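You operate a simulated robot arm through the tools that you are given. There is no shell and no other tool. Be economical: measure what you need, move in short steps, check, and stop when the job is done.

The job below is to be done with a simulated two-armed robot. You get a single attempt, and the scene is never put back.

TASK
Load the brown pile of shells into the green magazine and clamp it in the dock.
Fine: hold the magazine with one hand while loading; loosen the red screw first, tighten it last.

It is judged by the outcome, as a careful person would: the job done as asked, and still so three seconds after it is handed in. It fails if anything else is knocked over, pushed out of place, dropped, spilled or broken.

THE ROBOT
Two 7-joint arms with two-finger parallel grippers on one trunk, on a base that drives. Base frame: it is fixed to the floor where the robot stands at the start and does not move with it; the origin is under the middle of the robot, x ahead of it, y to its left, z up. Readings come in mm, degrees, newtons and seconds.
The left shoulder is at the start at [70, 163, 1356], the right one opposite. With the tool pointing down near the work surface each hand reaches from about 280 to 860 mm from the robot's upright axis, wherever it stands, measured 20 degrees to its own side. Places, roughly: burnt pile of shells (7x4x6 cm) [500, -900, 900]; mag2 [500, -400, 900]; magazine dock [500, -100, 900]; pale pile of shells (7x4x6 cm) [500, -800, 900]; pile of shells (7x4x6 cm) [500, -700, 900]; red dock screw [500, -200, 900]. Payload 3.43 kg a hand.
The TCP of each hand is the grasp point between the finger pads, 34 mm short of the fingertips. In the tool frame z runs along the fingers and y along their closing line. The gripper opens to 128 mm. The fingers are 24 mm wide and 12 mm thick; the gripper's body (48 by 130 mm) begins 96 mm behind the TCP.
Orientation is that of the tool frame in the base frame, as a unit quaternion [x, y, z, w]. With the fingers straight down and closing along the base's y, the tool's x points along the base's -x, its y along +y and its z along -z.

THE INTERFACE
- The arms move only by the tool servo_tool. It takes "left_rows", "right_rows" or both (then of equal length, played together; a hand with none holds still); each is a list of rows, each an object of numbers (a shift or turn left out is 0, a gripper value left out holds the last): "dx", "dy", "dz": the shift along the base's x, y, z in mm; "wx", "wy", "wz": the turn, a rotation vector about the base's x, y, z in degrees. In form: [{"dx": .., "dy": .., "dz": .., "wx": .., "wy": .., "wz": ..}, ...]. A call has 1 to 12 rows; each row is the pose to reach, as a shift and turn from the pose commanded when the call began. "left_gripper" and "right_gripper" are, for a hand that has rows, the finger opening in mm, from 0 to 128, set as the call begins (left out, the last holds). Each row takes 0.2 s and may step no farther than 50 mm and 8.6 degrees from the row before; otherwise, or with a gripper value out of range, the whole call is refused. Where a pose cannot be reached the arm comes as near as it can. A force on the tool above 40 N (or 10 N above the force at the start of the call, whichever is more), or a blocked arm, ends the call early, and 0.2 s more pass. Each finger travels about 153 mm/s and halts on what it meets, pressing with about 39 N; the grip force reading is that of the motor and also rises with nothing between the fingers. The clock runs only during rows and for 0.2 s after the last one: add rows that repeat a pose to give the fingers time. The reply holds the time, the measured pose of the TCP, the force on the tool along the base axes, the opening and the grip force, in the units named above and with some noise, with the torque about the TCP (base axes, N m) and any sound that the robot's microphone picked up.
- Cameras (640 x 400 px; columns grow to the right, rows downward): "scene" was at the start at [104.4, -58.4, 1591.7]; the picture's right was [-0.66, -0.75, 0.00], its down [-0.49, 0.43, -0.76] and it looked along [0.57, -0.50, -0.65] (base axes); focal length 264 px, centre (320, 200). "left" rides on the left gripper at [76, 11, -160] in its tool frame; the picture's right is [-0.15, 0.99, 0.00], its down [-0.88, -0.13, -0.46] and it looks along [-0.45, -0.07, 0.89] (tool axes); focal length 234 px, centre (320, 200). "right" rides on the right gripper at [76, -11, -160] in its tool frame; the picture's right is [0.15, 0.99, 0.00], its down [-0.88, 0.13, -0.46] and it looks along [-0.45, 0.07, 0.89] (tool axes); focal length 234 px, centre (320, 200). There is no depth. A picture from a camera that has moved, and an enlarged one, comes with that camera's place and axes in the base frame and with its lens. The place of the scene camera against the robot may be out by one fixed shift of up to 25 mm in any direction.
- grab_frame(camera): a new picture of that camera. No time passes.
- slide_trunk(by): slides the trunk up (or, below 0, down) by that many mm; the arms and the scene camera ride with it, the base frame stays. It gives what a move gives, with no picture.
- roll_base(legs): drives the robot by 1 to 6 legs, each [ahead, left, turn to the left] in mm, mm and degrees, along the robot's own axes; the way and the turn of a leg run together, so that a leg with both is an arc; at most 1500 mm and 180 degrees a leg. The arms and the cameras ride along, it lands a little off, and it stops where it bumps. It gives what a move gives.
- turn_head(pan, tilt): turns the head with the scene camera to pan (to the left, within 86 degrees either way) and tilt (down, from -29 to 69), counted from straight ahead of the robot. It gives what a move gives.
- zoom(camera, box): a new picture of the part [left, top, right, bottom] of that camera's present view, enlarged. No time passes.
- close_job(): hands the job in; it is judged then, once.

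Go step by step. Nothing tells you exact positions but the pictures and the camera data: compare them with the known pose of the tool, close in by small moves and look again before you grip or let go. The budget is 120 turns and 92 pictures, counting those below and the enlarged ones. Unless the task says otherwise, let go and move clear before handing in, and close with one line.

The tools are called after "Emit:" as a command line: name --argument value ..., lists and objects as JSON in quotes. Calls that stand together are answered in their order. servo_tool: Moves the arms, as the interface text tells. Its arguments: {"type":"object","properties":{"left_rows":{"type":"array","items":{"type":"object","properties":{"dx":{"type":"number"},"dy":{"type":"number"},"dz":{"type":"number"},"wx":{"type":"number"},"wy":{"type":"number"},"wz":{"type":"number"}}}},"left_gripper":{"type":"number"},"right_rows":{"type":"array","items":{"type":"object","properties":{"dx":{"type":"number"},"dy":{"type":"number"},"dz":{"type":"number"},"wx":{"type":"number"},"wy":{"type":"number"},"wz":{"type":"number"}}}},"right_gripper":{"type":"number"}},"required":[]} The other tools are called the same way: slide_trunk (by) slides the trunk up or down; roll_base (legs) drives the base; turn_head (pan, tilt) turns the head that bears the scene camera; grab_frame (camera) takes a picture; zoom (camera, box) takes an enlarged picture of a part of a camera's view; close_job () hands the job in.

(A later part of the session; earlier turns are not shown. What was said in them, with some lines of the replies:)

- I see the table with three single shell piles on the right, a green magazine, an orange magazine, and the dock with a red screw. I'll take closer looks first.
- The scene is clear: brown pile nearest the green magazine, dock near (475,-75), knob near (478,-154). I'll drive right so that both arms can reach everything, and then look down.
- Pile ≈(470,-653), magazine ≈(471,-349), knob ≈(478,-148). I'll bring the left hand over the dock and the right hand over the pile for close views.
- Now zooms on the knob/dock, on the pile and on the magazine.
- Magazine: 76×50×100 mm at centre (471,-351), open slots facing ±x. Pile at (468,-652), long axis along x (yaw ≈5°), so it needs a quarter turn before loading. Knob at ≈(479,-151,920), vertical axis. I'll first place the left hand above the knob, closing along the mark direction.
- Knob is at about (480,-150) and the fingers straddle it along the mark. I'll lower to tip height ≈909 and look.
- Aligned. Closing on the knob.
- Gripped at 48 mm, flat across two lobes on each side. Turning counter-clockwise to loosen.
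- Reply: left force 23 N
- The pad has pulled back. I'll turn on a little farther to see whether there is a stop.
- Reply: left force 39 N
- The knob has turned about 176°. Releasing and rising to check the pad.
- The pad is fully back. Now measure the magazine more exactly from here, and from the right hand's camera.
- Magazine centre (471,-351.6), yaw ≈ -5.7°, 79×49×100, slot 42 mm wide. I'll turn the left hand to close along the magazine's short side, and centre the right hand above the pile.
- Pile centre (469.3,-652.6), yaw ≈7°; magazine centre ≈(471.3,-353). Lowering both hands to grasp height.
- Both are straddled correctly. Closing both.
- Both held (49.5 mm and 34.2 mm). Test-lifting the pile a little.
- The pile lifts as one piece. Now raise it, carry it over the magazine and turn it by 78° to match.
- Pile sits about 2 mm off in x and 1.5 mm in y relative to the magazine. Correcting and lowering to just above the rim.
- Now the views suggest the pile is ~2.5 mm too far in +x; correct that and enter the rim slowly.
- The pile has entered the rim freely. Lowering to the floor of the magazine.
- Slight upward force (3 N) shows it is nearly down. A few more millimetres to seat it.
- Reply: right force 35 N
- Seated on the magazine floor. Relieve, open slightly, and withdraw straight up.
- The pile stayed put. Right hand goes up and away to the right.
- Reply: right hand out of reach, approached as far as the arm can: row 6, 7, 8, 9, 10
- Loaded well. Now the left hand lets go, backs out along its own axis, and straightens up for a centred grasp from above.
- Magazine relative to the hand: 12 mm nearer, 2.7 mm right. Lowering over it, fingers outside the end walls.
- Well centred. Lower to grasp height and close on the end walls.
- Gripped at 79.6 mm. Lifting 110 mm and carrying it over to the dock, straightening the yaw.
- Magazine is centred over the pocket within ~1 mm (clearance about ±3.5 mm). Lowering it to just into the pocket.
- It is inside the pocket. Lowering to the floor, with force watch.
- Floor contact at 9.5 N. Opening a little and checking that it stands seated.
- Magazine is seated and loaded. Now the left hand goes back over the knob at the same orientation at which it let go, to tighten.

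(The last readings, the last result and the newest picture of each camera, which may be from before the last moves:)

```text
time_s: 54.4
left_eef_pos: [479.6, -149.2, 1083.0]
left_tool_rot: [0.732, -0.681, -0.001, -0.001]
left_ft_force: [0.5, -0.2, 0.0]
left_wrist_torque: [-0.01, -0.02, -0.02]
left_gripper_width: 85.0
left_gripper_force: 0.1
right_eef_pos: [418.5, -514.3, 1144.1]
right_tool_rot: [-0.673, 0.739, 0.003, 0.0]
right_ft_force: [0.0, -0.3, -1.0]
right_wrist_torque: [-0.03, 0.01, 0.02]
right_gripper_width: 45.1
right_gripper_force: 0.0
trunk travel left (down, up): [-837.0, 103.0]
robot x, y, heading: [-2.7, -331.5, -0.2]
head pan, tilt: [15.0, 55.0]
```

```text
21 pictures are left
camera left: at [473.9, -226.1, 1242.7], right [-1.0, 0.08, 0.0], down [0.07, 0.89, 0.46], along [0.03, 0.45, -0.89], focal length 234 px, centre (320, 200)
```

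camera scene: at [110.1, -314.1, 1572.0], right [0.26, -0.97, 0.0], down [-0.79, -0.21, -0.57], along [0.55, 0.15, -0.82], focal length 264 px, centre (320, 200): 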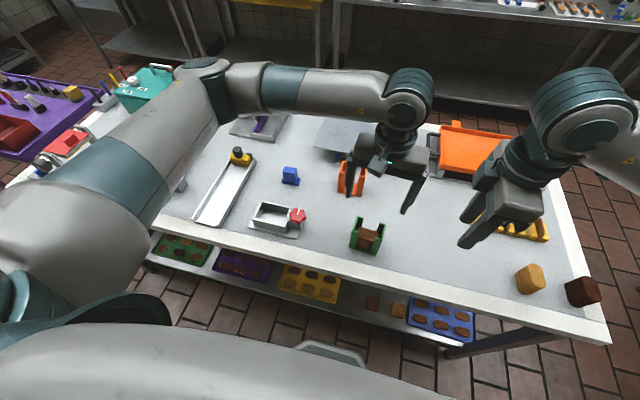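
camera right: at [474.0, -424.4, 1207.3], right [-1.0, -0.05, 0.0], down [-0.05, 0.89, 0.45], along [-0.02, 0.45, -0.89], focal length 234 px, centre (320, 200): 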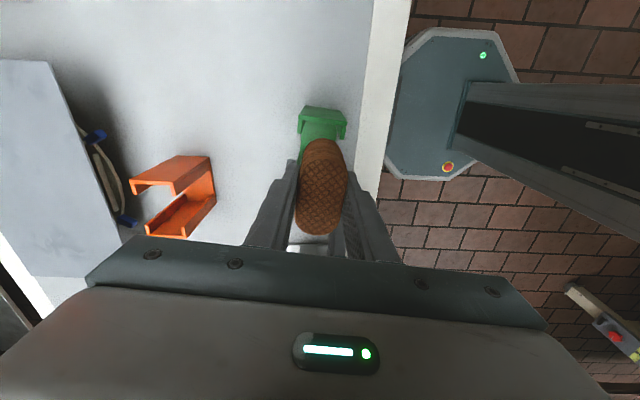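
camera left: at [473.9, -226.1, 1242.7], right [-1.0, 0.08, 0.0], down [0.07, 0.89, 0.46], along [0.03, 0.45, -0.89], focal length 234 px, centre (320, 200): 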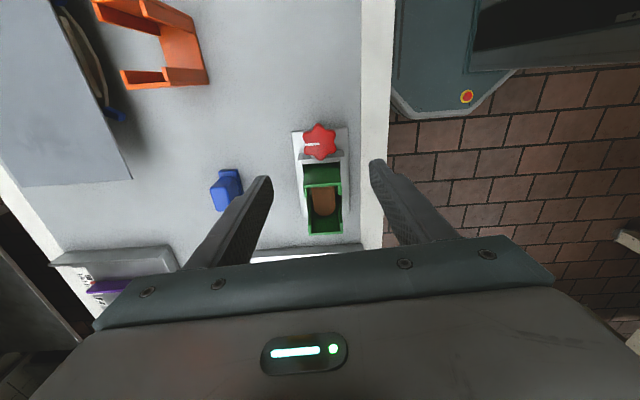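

Aligned over the knob. Descending and gripping.

Emit:
servo_tool --left_rows '[{"dz": -40}, {"dz": -80}, {"dz": -115}, {"dz": -141}, {"dz": -141}]'

Emit:
servo_tool --left_rows '[{"dz": 0}, {"dz": 0}, {"dz": 0}]' --left_gripper 35

Emit:
grab_frame --camera "left"

```text
time_s: 55.6
left_eef_pos: [478.3, -150.7, 942.0]
left_tool_rot: [0.731, -0.682, -0.001, 0.0]
left_ft_force: [0.2, -0.4, -0.4]
left_wrist_torque: [0.01, 0.0, 0.02]
left_gripper_width: 85.1
left_gripper_force: 0.1
right_eef_pos: [417.7, -513.5, 1143.6]
right_tool_rot: [-0.673, 0.74, 0.003, 0.0]
right_ft_force: [-0.4, -0.5, 0.0]
right_wrist_torque: [-0.01, -0.01, -0.02]
right_gripper_width: 45.3
right_gripper_force: 0.1
trunk travel left (down, up): [-837.0, 103.0]
robot x, y, heading: [4.6, -331.1, -0.0]
head pan, tilt: [15.0, 55.0]
```

```text
time_s: 56.4
left_eef_pos: [481.0, -150.3, 941.4]
left_tool_rot: [0.731, -0.682, 0.0, 0.0]
left_ft_force: [7.7, 1.6, 1.3]
left_wrist_torque: [0.01, -0.68, -0.02]
left_gripper_width: 48.2
left_gripper_force: 44.5
right_eef_pos: [417.8, -512.9, 1143.9]
right_tool_rot: [-0.673, 0.74, 0.002, -0.001]
right_ft_force: [-0.7, 0.6, -0.4]
right_wrist_torque: [0.0, -0.04, 0.0]
right_gripper_width: 45.0
right_gripper_force: 0.1
trunk travel left (down, up): [-837.0, 103.0]
robot x, y, heading: [-2.2, -330.1, -0.2]
head pan, tilt: [15.0, 55.0]
```

```text
20 pictures are left
camera left: at [474.2, -227.0, 1102.2], right [-1.0, 0.08, 0.0], down [0.07, 0.89, 0.46], along [0.04, 0.45, -0.89], focal length 234 px, centre (320, 200)
```

left: 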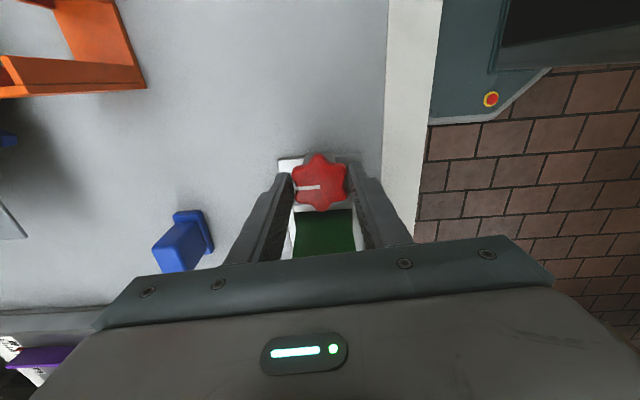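

Gripped at 48 mm. Turning clockwise.

Emit:
servo_tool --left_rows '[{"dx": 1, "wz": -8}, {"dx": 1, "wz": -16}, {"dx": 1, "wz": -24}, {"dx": 1, "wz": -32}, {"dx": 1, "wz": -40}, {"dx": 1, "wz": -48}, {"dx": 1, "wz": -56}, {"dx": 1, "wz": -64}, {"dx": 1, "wz": -72}, {"dx": 1, "wz": -80}, {"dx": 1, "wz": -88}, {"dx": 1, "wz": -88}]'

Emit:
zoom --camera "scene" --box '[230, 170, 330, 250]'

```text
time_s: 59.0
left_eef_pos: [479.7, -149.9, 941.9]
left_tool_rot: [-0.052, 0.999, 0.0, 0.0]
left_ft_force: [-2.0, -0.1, 10.3]
left_wrist_torque: [-0.04, 0.9, 0.02]
left_gripper_width: 48.4
left_gripper_force: 45.0
right_eef_pos: [416.8, -513.6, 1145.0]
right_tool_rot: [-0.673, 0.74, 0.002, 0.0]
right_ft_force: [-0.4, -0.6, 0.0]
right_wrist_torque: [0.0, 0.02, -0.02]
right_gripper_width: 44.9
right_gripper_force: 0.0
trunk travel left (down, up): [-837.0, 103.0]
robot x, y, heading: [-0.6, -326.8, -0.3]
head pan, tilt: [15.0, 55.0]
```

```text
5.00 times, centred on (280, 210) of scene
camera zoom: at [108.8, -313.8, 1572.2], right [0.26, -0.97, 0.0], down [-0.79, -0.21, -0.57], along [0.55, 0.15, -0.82], focal length 1319 px, centre (520, 150)
```

zoom: 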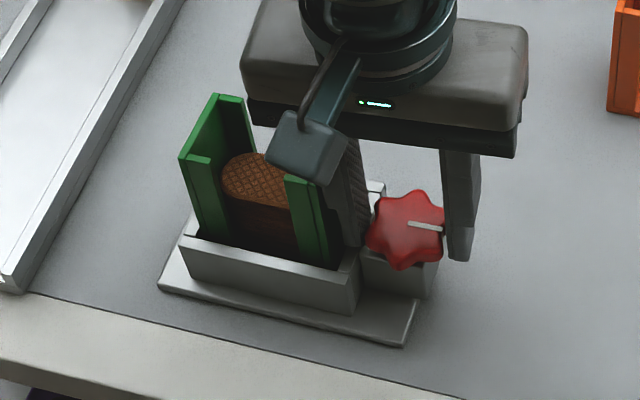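

No resistance yet; the magazine is undisturbed. Continuing clockwise.

Emit:
servo_tool --left_rows '[{"wz": -8}, {"wz": -16}, {"wz": -24}, {"wz": -32}, {"wz": -40}, {"wz": -48}, {"wz": -56}, {"wz": -64}, {"wz": -72}, {"wz": -80}, {"wz": -88}, {"wz": -88}]'

Emit:
zoom --camera "scene" --box '[230, 170, 330, 250]'

Emit:
zoom --camera "left" --box '[220, 60, 420, 220]'

```text
time_s: 61.3
left_eef_pos: [481.9, -156.1, 940.0]
left_tool_rot: [0.614, 0.789, -0.007, 0.006]
left_ft_force: [-2.9, 6.6, 3.4]
left_wrist_torque: [0.11, -0.02, 0.16]
left_gripper_width: 46.9
left_gripper_force: 10.3
right_eef_pos: [417.0, -512.9, 1143.1]
right_tool_rot: [-0.673, 0.74, 0.003, 0.0]
right_ft_force: [-0.2, -0.8, 0.2]
right_wrist_torque: [0.01, 0.01, 0.0]
right_gripper_width: 45.2
right_gripper_force: 0.0
trunk travel left (down, up): [-837.0, 103.0]
robot x, y, heading: [-0.6, -329.0, 0.1]
head pan, tilt: [15.0, 55.0]
stopped in row 11 (left hand): the force on the tool passed its limit (the readings are from after the stop); the commanded pose is now the measured one
```

```text
5.00 times, centred on (280, 210) of scene
camera zoom: at [109.7, -313.6, 1572.0], right [0.26, -0.97, 0.0], down [-0.79, -0.21, -0.57], along [0.55, 0.15, -0.82], focal length 1319 px, centre (520, 150)
```

zoom: 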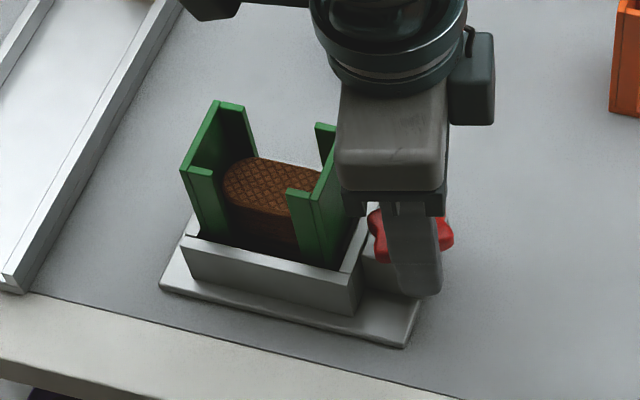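

```text
2.50 times, centred on (320, 140) of left
camera zoom: at [473.8, -77.4, 1098.8], right [0.99, 0.1, 0.0], down [0.09, -0.88, 0.47], along [0.05, -0.47, -0.88], focal length 585 px, centre (320, 350)
```

zoom: 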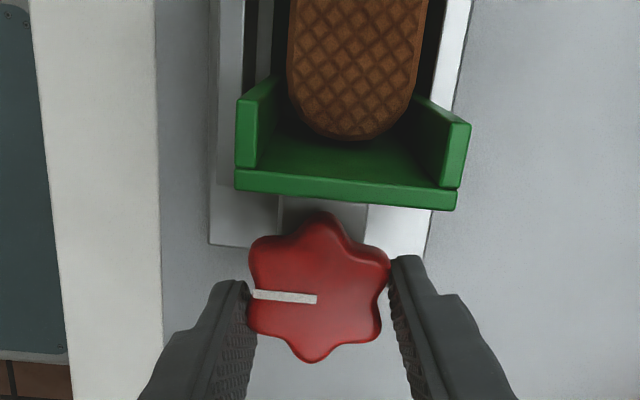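

The knob resisted and the fingers slipped near the original mark position, so it is close to tight. I'll open, recentre, and re-grip square to give a last tightening push.

Emit:
servo_tool --left_rows '[{"dx": 0}, {"dx": 0}, {"dx": -1, "dy": 5.5, "dz": 2, "wz": -4}, {"dx": -1.5, "dy": 6, "dz": 2, "wz": -8.5}, {"dx": -1.5, "dy": 6, "dz": 2, "wz": -8.5}]' --left_gripper 70

Emit:
zoom --camera "left" --box '[220, 60, 420, 220]'

```text
time_s: 62.5
left_eef_pos: [481.0, -150.8, 943.1]
left_tool_rot: [0.671, 0.741, -0.01, 0.007]
left_ft_force: [0.6, 0.4, -0.1]
left_wrist_torque: [-0.03, 0.02, -0.01]
left_gripper_width: 69.8
left_gripper_force: 0.0
right_eef_pos: [418.0, -511.5, 1143.7]
right_tool_rot: [-0.673, 0.739, 0.002, 0.0]
right_ft_force: [0.6, -0.5, -0.2]
right_wrist_torque: [-0.04, 0.01, 0.02]
right_gripper_width: 44.9
right_gripper_force: 0.1
trunk travel left (down, up): [-837.0, 103.0]
robot x, y, heading: [1.3, -325.1, -0.1]
head pan, tilt: [15.0, 55.0]
```

```text
2.50 times, centred on (320, 140) of left
camera zoom: at [485.1, -70.8, 1100.8], right [1.0, -0.05, 0.0], down [-0.04, -0.88, 0.48], along [-0.02, -0.48, -0.88], focal length 585 px, centre (320, 350)
```

zoom: 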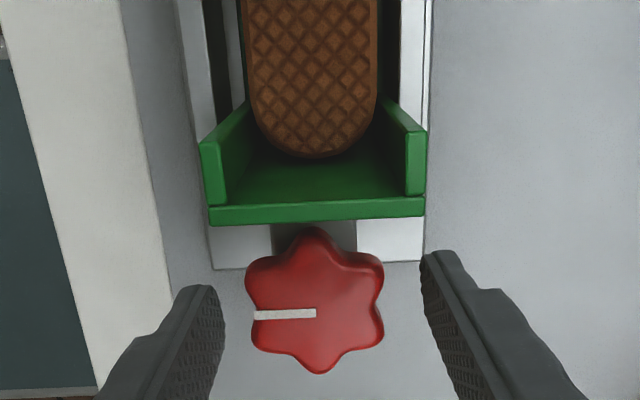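

Square on the knob again. Gripping and turning clockwise until it stalls.

Emit:
servo_tool --left_rows '[{"dz": -1}, {"dz": -1}, {"dz": -1}]' --left_gripper 35

Emit:
servo_tool --left_rows '[{"wz": -3}, {"wz": -6}, {"wz": -9}, {"wz": -12}, {"wz": -15}, {"wz": -18}, {"wz": -21}]'

Emit:
zoom --camera "left" --box '[220, 60, 420, 220]'

```text
time_s: 63.3
left_eef_pos: [480.3, -150.7, 941.2]
left_tool_rot: [0.671, 0.741, -0.007, 0.007]
left_ft_force: [-4.6, 5.3, 10.0]
left_wrist_torque: [0.78, 0.67, 0.07]
left_gripper_width: 47.9
left_gripper_force: 45.5
right_eef_pos: [417.8, -511.9, 1144.8]
right_tool_rot: [-0.673, 0.739, 0.001, 0.0]
right_ft_force: [-0.5, -0.6, 0.3]
right_wrist_torque: [0.01, 0.04, 0.0]
right_gripper_width: 45.1
right_gripper_force: 0.0
trunk travel left (down, up): [-837.0, 103.0]
robot x, y, heading: [-4.0, -328.6, -0.1]
head pan, tilt: [15.0, 55.0]
```

```text
time_s: 64.0
left_eef_pos: [480.6, -152.5, 941.3]
left_tool_rot: [0.704, 0.71, 0.003, 0.012]
left_ft_force: [6.3, 3.3, -0.2]
left_wrist_torque: [-1.1, 0.73, 0.29]
left_gripper_width: 48.4
left_gripper_force: 45.2
left hand out of reach, approached as far as the arm can: row 2, 3
right_eef_pos: [418.1, -512.3, 1142.1]
right_tool_rot: [-0.673, 0.739, 0.002, -0.001]
right_ft_force: [0.1, -0.5, 0.5]
right_wrist_torque: [0.02, -0.02, -0.01]
right_gripper_width: 45.2
right_gripper_force: 0.1
trunk travel left (down, up): [-837.0, 103.0]
robot x, y, heading: [2.2, -330.3, -0.3]
head pan, tilt: [15.0, 55.0]
stopped in row 3 (left hand): the force on the tool passed its limit (the readings are from after the stop); the commanded pose is now the measured one
```

```text
2.50 times, centred on (320, 140) of left
camera zoom: at [487.5, -74.7, 1100.4], right [0.99, -0.14, 0.02], down [-0.13, -0.88, 0.46], along [-0.05, -0.46, -0.89], focal length 585 px, centre (320, 350)
```

zoom: 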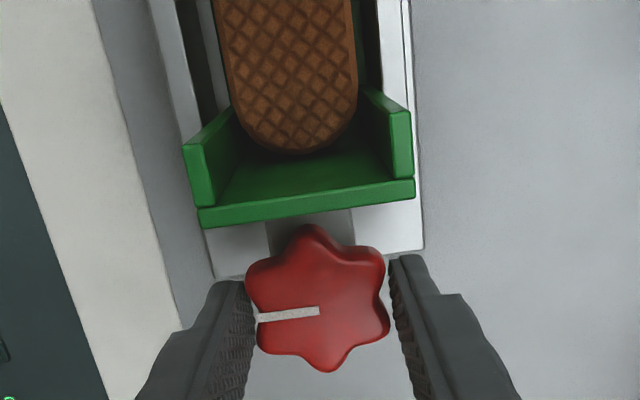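

That stop came from the arm's wrist limit, not surely from the screw. I'll let go, rise, turn the hand back by 180° and re-grip for more clockwise travel.

Emit:
servo_tool --left_rows '[{"dx": 0}, {"dx": 0}, {"dz": 30}, {"dz": 75}, {"dz": 75}]' --left_gripper 75

Emit:
servo_tool --left_rows '[{"wz": 8.5}, {"wz": 17}, {"wz": 25.5}, {"wz": 34}, {"wz": 42.5}, {"wz": 51}, {"wz": 59.5}, {"wz": 68}, {"wz": 76.5}, {"wz": 85}, {"wz": 90}]'

Emit:
servo_tool --left_rows '[{"wz": 8.5}, {"wz": 17}, {"wz": 25.5}, {"wz": 34}, {"wz": 42.5}, {"wz": 51}, {"wz": 59.5}, {"wz": 68}, {"wz": 76.5}, {"wz": 85}, {"wz": 90}, {"wz": 90}]'

Emit:
grab_frame --camera "left"

Emit:
zoom --camera "scene" --box '[230, 170, 330, 250]'

```text
time_s: 65.2
left_eef_pos: [465.0, -159.0, 1009.7]
left_tool_rot: [0.704, 0.71, 0.005, 0.013]
left_ft_force: [-0.6, 0.5, 0.1]
left_wrist_torque: [-0.02, 0.02, -0.01]
left_gripper_width: 75.0
left_gripper_force: 0.1
left hand out of reach, approached as far as the arm can: row 3, 4, 5
right_eef_pos: [420.2, -513.0, 1143.1]
right_tool_rot: [-0.673, 0.74, 0.002, -0.001]
right_ft_force: [0.1, -0.4, -0.2]
right_wrist_torque: [-0.02, 0.04, -0.02]
right_gripper_width: 45.5
right_gripper_force: 0.0
trunk travel left (down, up): [-837.0, 103.0]
robot x, y, heading: [-2.5, -327.7, -0.2]
head pan, tilt: [15.0, 55.0]
```

```text
time_s: 67.6
left_eef_pos: [463.4, -160.7, 1009.4]
left_tool_rot: [-0.004, 1.0, 0.01, 0.006]
left_ft_force: [-0.8, -0.1, 0.3]
left_wrist_torque: [0.04, -0.05, -0.02]
left_gripper_width: 75.1
left_gripper_force: 0.0
right_eef_pos: [416.9, -511.6, 1143.4]
right_tool_rot: [-0.673, 0.739, 0.002, 0.0]
right_ft_force: [-0.3, -0.3, 0.7]
right_wrist_torque: [0.01, 0.02, -0.02]
right_gripper_width: 45.0
right_gripper_force: 0.0
trunk travel left (down, up): [-837.0, 103.0]
robot x, y, heading: [2.7, -324.1, 0.1]
head pan, tilt: [15.0, 55.0]
```

```text
time_s: 70.2
left_eef_pos: [463.4, -158.8, 1010.9]
left_tool_rot: [0.709, -0.705, -0.011, 0.001]
left_ft_force: [0.1, -1.0, 0.5]
left_wrist_torque: [0.02, 0.03, -0.02]
left_gripper_width: 74.7
left_gripper_force: 0.1
right_eef_pos: [419.2, -511.8, 1143.7]
right_tool_rot: [-0.673, 0.739, 0.002, 0.0]
right_ft_force: [1.2, 0.6, 0.0]
right_wrist_torque: [0.01, 0.0, -0.03]
right_gripper_width: 45.3
right_gripper_force: 0.0
trunk travel left (down, up): [-837.0, 103.0]
robot x, y, heading: [-2.0, -328.7, -0.0]
head pan, tilt: [15.0, 55.0]
```

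```text
14 pictures are left
camera left: at [456.1, -237.4, 1169.3], right [-0.99, 0.14, 0.02], down [0.13, 0.88, 0.46], along [0.05, 0.46, -0.89], focal length 234 px, centre (320, 200)
```

left: 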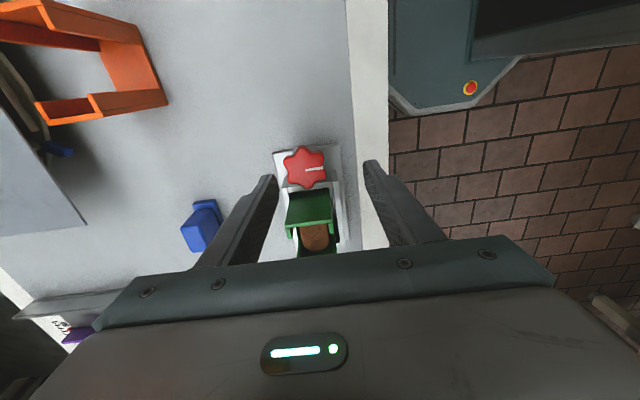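

```text
5.00 times, centred on (280, 210) of scene
camera zoom: at [110.6, -312.8, 1572.0], right [0.26, -0.97, 0.0], down [-0.79, -0.21, -0.57], along [0.55, 0.15, -0.82], focal length 1319 px, centre (520, 150)
```

zoom: 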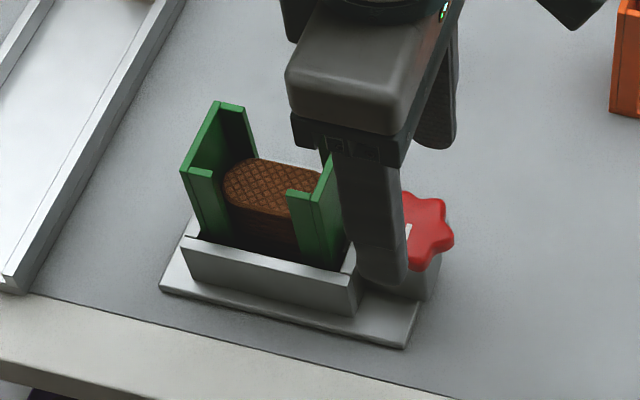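

The knob mark is now slightly past its starting point. The magazine looks shifted by a few pixels, so I'll check it closely before going on.

Emit:
zoom --camera "scene" --box '[258, 185, 308, 235]'

Emit:
zoom --camera "left" --box '[260, 130, 360, 260]'

```text
8.00 times, centred on (283, 210) of scene
camera zoom: at [110.6, -312.8, 1572.0], right [0.26, -0.97, 0.0], down [-0.79, -0.21, -0.57], along [0.55, 0.15, -0.82], focal length 2111 px, centre (616, 120)
```

zoom: 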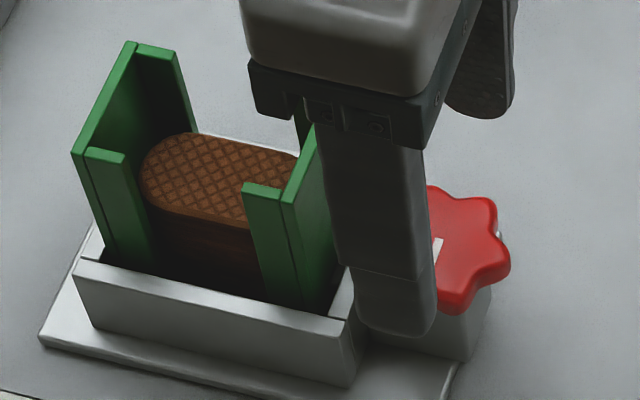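

```text
3.08 times, centred on (310, 195) of left
camera zoom: at [456.1, -237.4, 1169.3], right [-0.99, 0.14, 0.02], down [0.13, 0.88, 0.46], along [0.05, 0.46, -0.89], focal length 720 px, centre (351, 215)
```

zoom: 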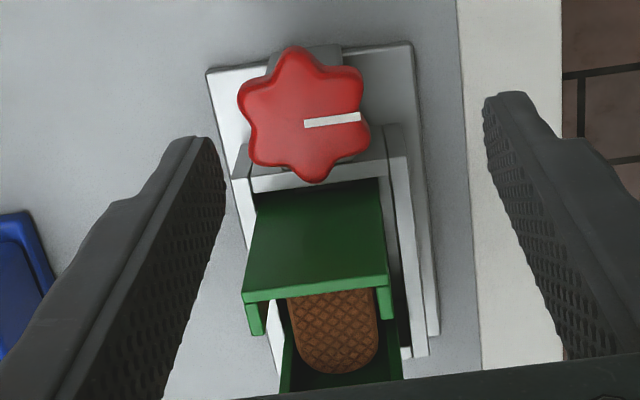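

The magazine is still fully down (top ≈965), just against the pocket walls by 2–3 mm, which is normal clamping play. Re-gripping the knob for a further clockwise turn.

Emit:
servo_tool --left_rows '[{"dx": 9, "dy": 4}, {"dx": 17.3, "dy": 8}, {"dx": 17.3, "dy": 8, "dz": -35}, {"dx": 17.3, "dy": 8, "dz": -68}, {"dx": 17.3, "dy": 8, "dz": -68}]'

Emit:
servo_tool --left_rows '[{"dx": 0}, {"dx": 0}, {"dx": 0}]' --left_gripper 35

```text
time_s: 71.4
left_eef_pos: [483.9, -148.5, 941.7]
left_tool_rot: [0.709, -0.705, -0.011, 0.002]
left_ft_force: [0.2, 0.4, 1.1]
left_wrist_torque: [0.0, -0.02, -0.01]
left_gripper_width: 75.1
left_gripper_force: 0.2
right_eef_pos: [417.4, -513.1, 1144.2]
right_tool_rot: [-0.673, 0.74, 0.002, 0.001]
right_ft_force: [0.5, 0.1, 0.3]
right_wrist_torque: [0.01, -0.01, 0.0]
right_gripper_width: 45.1
right_gripper_force: 0.2
trunk travel left (down, up): [-837.0, 103.0]
robot x, y, heading: [1.1, -332.8, 0.0]
head pan, tilt: [15.0, 55.0]
```

```text
time_s: 72.2
left_eef_pos: [480.2, -150.7, 940.9]
left_tool_rot: [0.708, -0.706, -0.012, 0.003]
left_ft_force: [-13.5, -2.9, -9.0]
left_wrist_torque: [-0.21, -0.31, 0.0]
left_gripper_width: 48.4
left_gripper_force: 44.8
right_eef_pos: [418.3, -512.4, 1144.0]
right_tool_rot: [-0.673, 0.739, 0.001, 0.0]
right_ft_force: [-0.3, 0.5, 0.9]
right_wrist_torque: [0.0, -0.02, 0.0]
right_gripper_width: 45.1
right_gripper_force: 0.1
trunk travel left (down, up): [-837.0, 103.0]
robot x, y, heading: [2.2, -329.8, -0.0]
head pan, tilt: [15.0, 55.0]
```

Gripped at 48 mm again. Turning clockwise in small steps.

Emit:
servo_tool --left_rows '[{"dx": -1.5, "wz": -4}, {"dx": -1.5, "wz": -8}, {"dx": -1.5, "wz": -12}, {"dx": -1.5, "wz": -16}, {"dx": -1.5, "wz": -20}, {"dx": -1.5, "wz": -20}]'

Emit:
zoom --camera "left" --box '[230, 100, 410, 260]'

```text
time_s: 73.6
left_eef_pos: [480.0, -150.5, 940.7]
left_tool_rot: [-0.576, 0.817, 0.011, 0.0]
left_ft_force: [-1.6, 1.5, -3.1]
left_wrist_torque: [0.3, -0.51, 1.38]
left_gripper_width: 47.4
left_gripper_force: 44.9
right_eef_pos: [417.8, -513.7, 1143.8]
right_tool_rot: [-0.673, 0.74, 0.002, -0.001]
right_ft_force: [0.1, -0.8, 0.1]
right_wrist_torque: [-0.01, -0.01, 0.0]
right_gripper_width: 45.2
right_gripper_force: 0.0
trunk travel left (down, up): [-837.0, 103.0]
robot x, y, heading: [2.4, -331.6, 0.2]
head pan, tilt: [15.0, 55.0]
```

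```text
2.50 times, centred on (320, 180) of left
camera zoom: at [445.8, -222.0, 1101.5], right [-0.88, 0.47, 0.02], down [0.42, 0.78, 0.47], along [0.2, 0.42, -0.88], focal length 585 px, centre (320, 250)
```

zoom: 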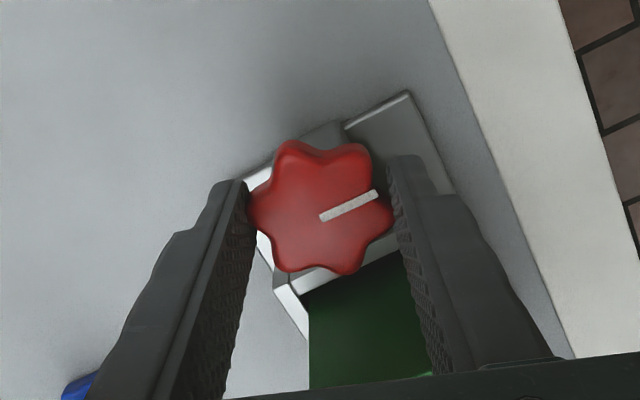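

The torque rose to 1.4 N·m and the knob no longer follows: the screw is tight. Letting go and rising clear.

Emit:
servo_tool --left_rows '[{"dx": 0}, {"dx": 0}, {"dz": 25}, {"dz": 60}, {"dz": 100}, {"dz": 140}, {"dy": 20, "dz": 170}, {"dx": 10, "dy": 60, "dz": 190}, {"dx": 10, "dy": 60, "dz": 190}]' --left_gripper 72

Emit:
zoom --camera "scene" --box '[240, 175, 320, 245]'

Emit:
grab_frame --camera "left"

```text
time_s: 75.6
left_eef_pos: [488.5, -91.4, 1132.4]
left_tool_rot: [-0.575, 0.818, 0.012, 0.001]
left_ft_force: [0.9, 0.3, 0.2]
left_wrist_torque: [0.03, -0.01, 0.01]
left_gripper_width: 72.0
left_gripper_force: 0.0
right_eef_pos: [418.8, -512.4, 1143.1]
right_tool_rot: [-0.673, 0.74, 0.003, 0.0]
right_ft_force: [0.0, -0.4, 0.0]
right_wrist_torque: [0.0, -0.01, 0.0]
right_gripper_width: 45.1
right_gripper_force: 0.1
trunk travel left (down, up): [-837.0, 103.0]
robot x, y, heading: [-3.1, -330.5, 0.2]
head pan, tilt: [15.0, 55.0]
```

```text
5.71 times, centred on (280, 210) of scene
camera zoom: at [111.1, -314.0, 1572.0], right [0.26, -0.97, 0.0], down [-0.79, -0.21, -0.57], along [0.55, 0.15, -0.82], focal length 1508 px, centre (549, 143)
```

zoom: 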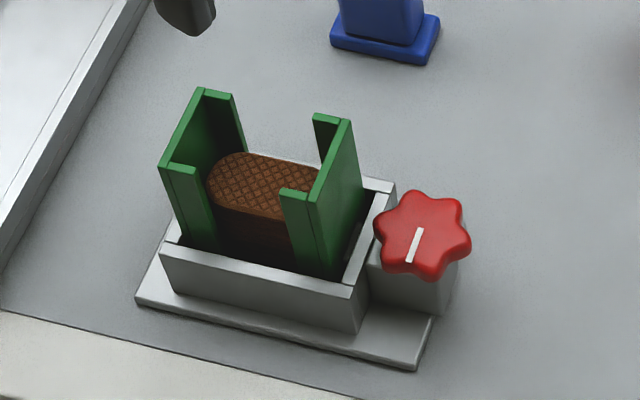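

```text
8 pictures are left
camera left: at [455.1, -162.5, 1291.0], right [-0.88, 0.47, 0.02], down [0.43, 0.78, 0.47], along [0.2, 0.42, -0.88], focal length 234 px, centre (320, 200)
```

left: 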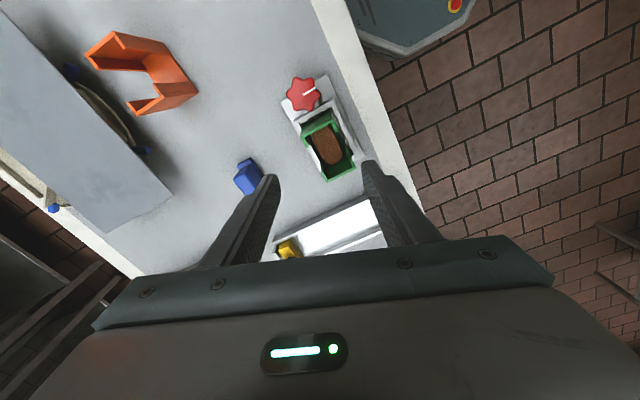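

Emit:
zoom --camera "left" --box '[270, 65, 370, 190]'

Emit:
zoom --camera "scene" --box '[275, 190, 310, 230]'

```text
3.20 times, centred on (320, 128) of left
camera zoom: at [455.1, -162.5, 1291.0], right [-0.88, 0.47, 0.02], down [0.43, 0.78, 0.47], along [0.2, 0.42, -0.88], focal length 749 px, centre (320, 432)
```

zoom: 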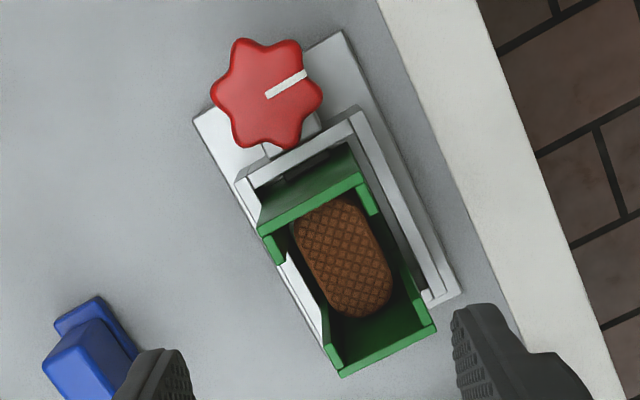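

```text
10.00 times, centred on (292, 210) of scene
camera zoom: at [111.1, -314.0, 1572.0], right [0.26, -0.97, 0.0], down [-0.79, -0.21, -0.57], along [0.55, 0.15, -0.82], focal length 2638 px, centre (595, 100)
```

zoom: 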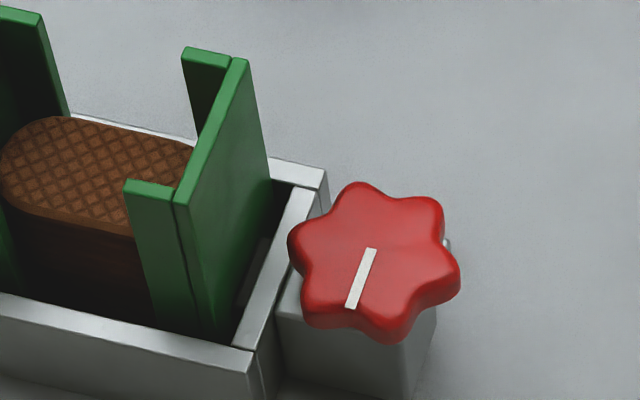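

The pad bears on the magazine and presses it against the far wall. The pile lies inside, and both hands are empty and clear.

Emit:
close_job

```text
The job is handed in.
```

I loaded the brown shell pile into the green magazine while the left hand held it, set the magazine in the dock, and tightened the red screw last, having loosened it first. The screw stalled at 1.4 N·m with the pad pressed against the magazine, and nothing else looked moved in the last pictures.
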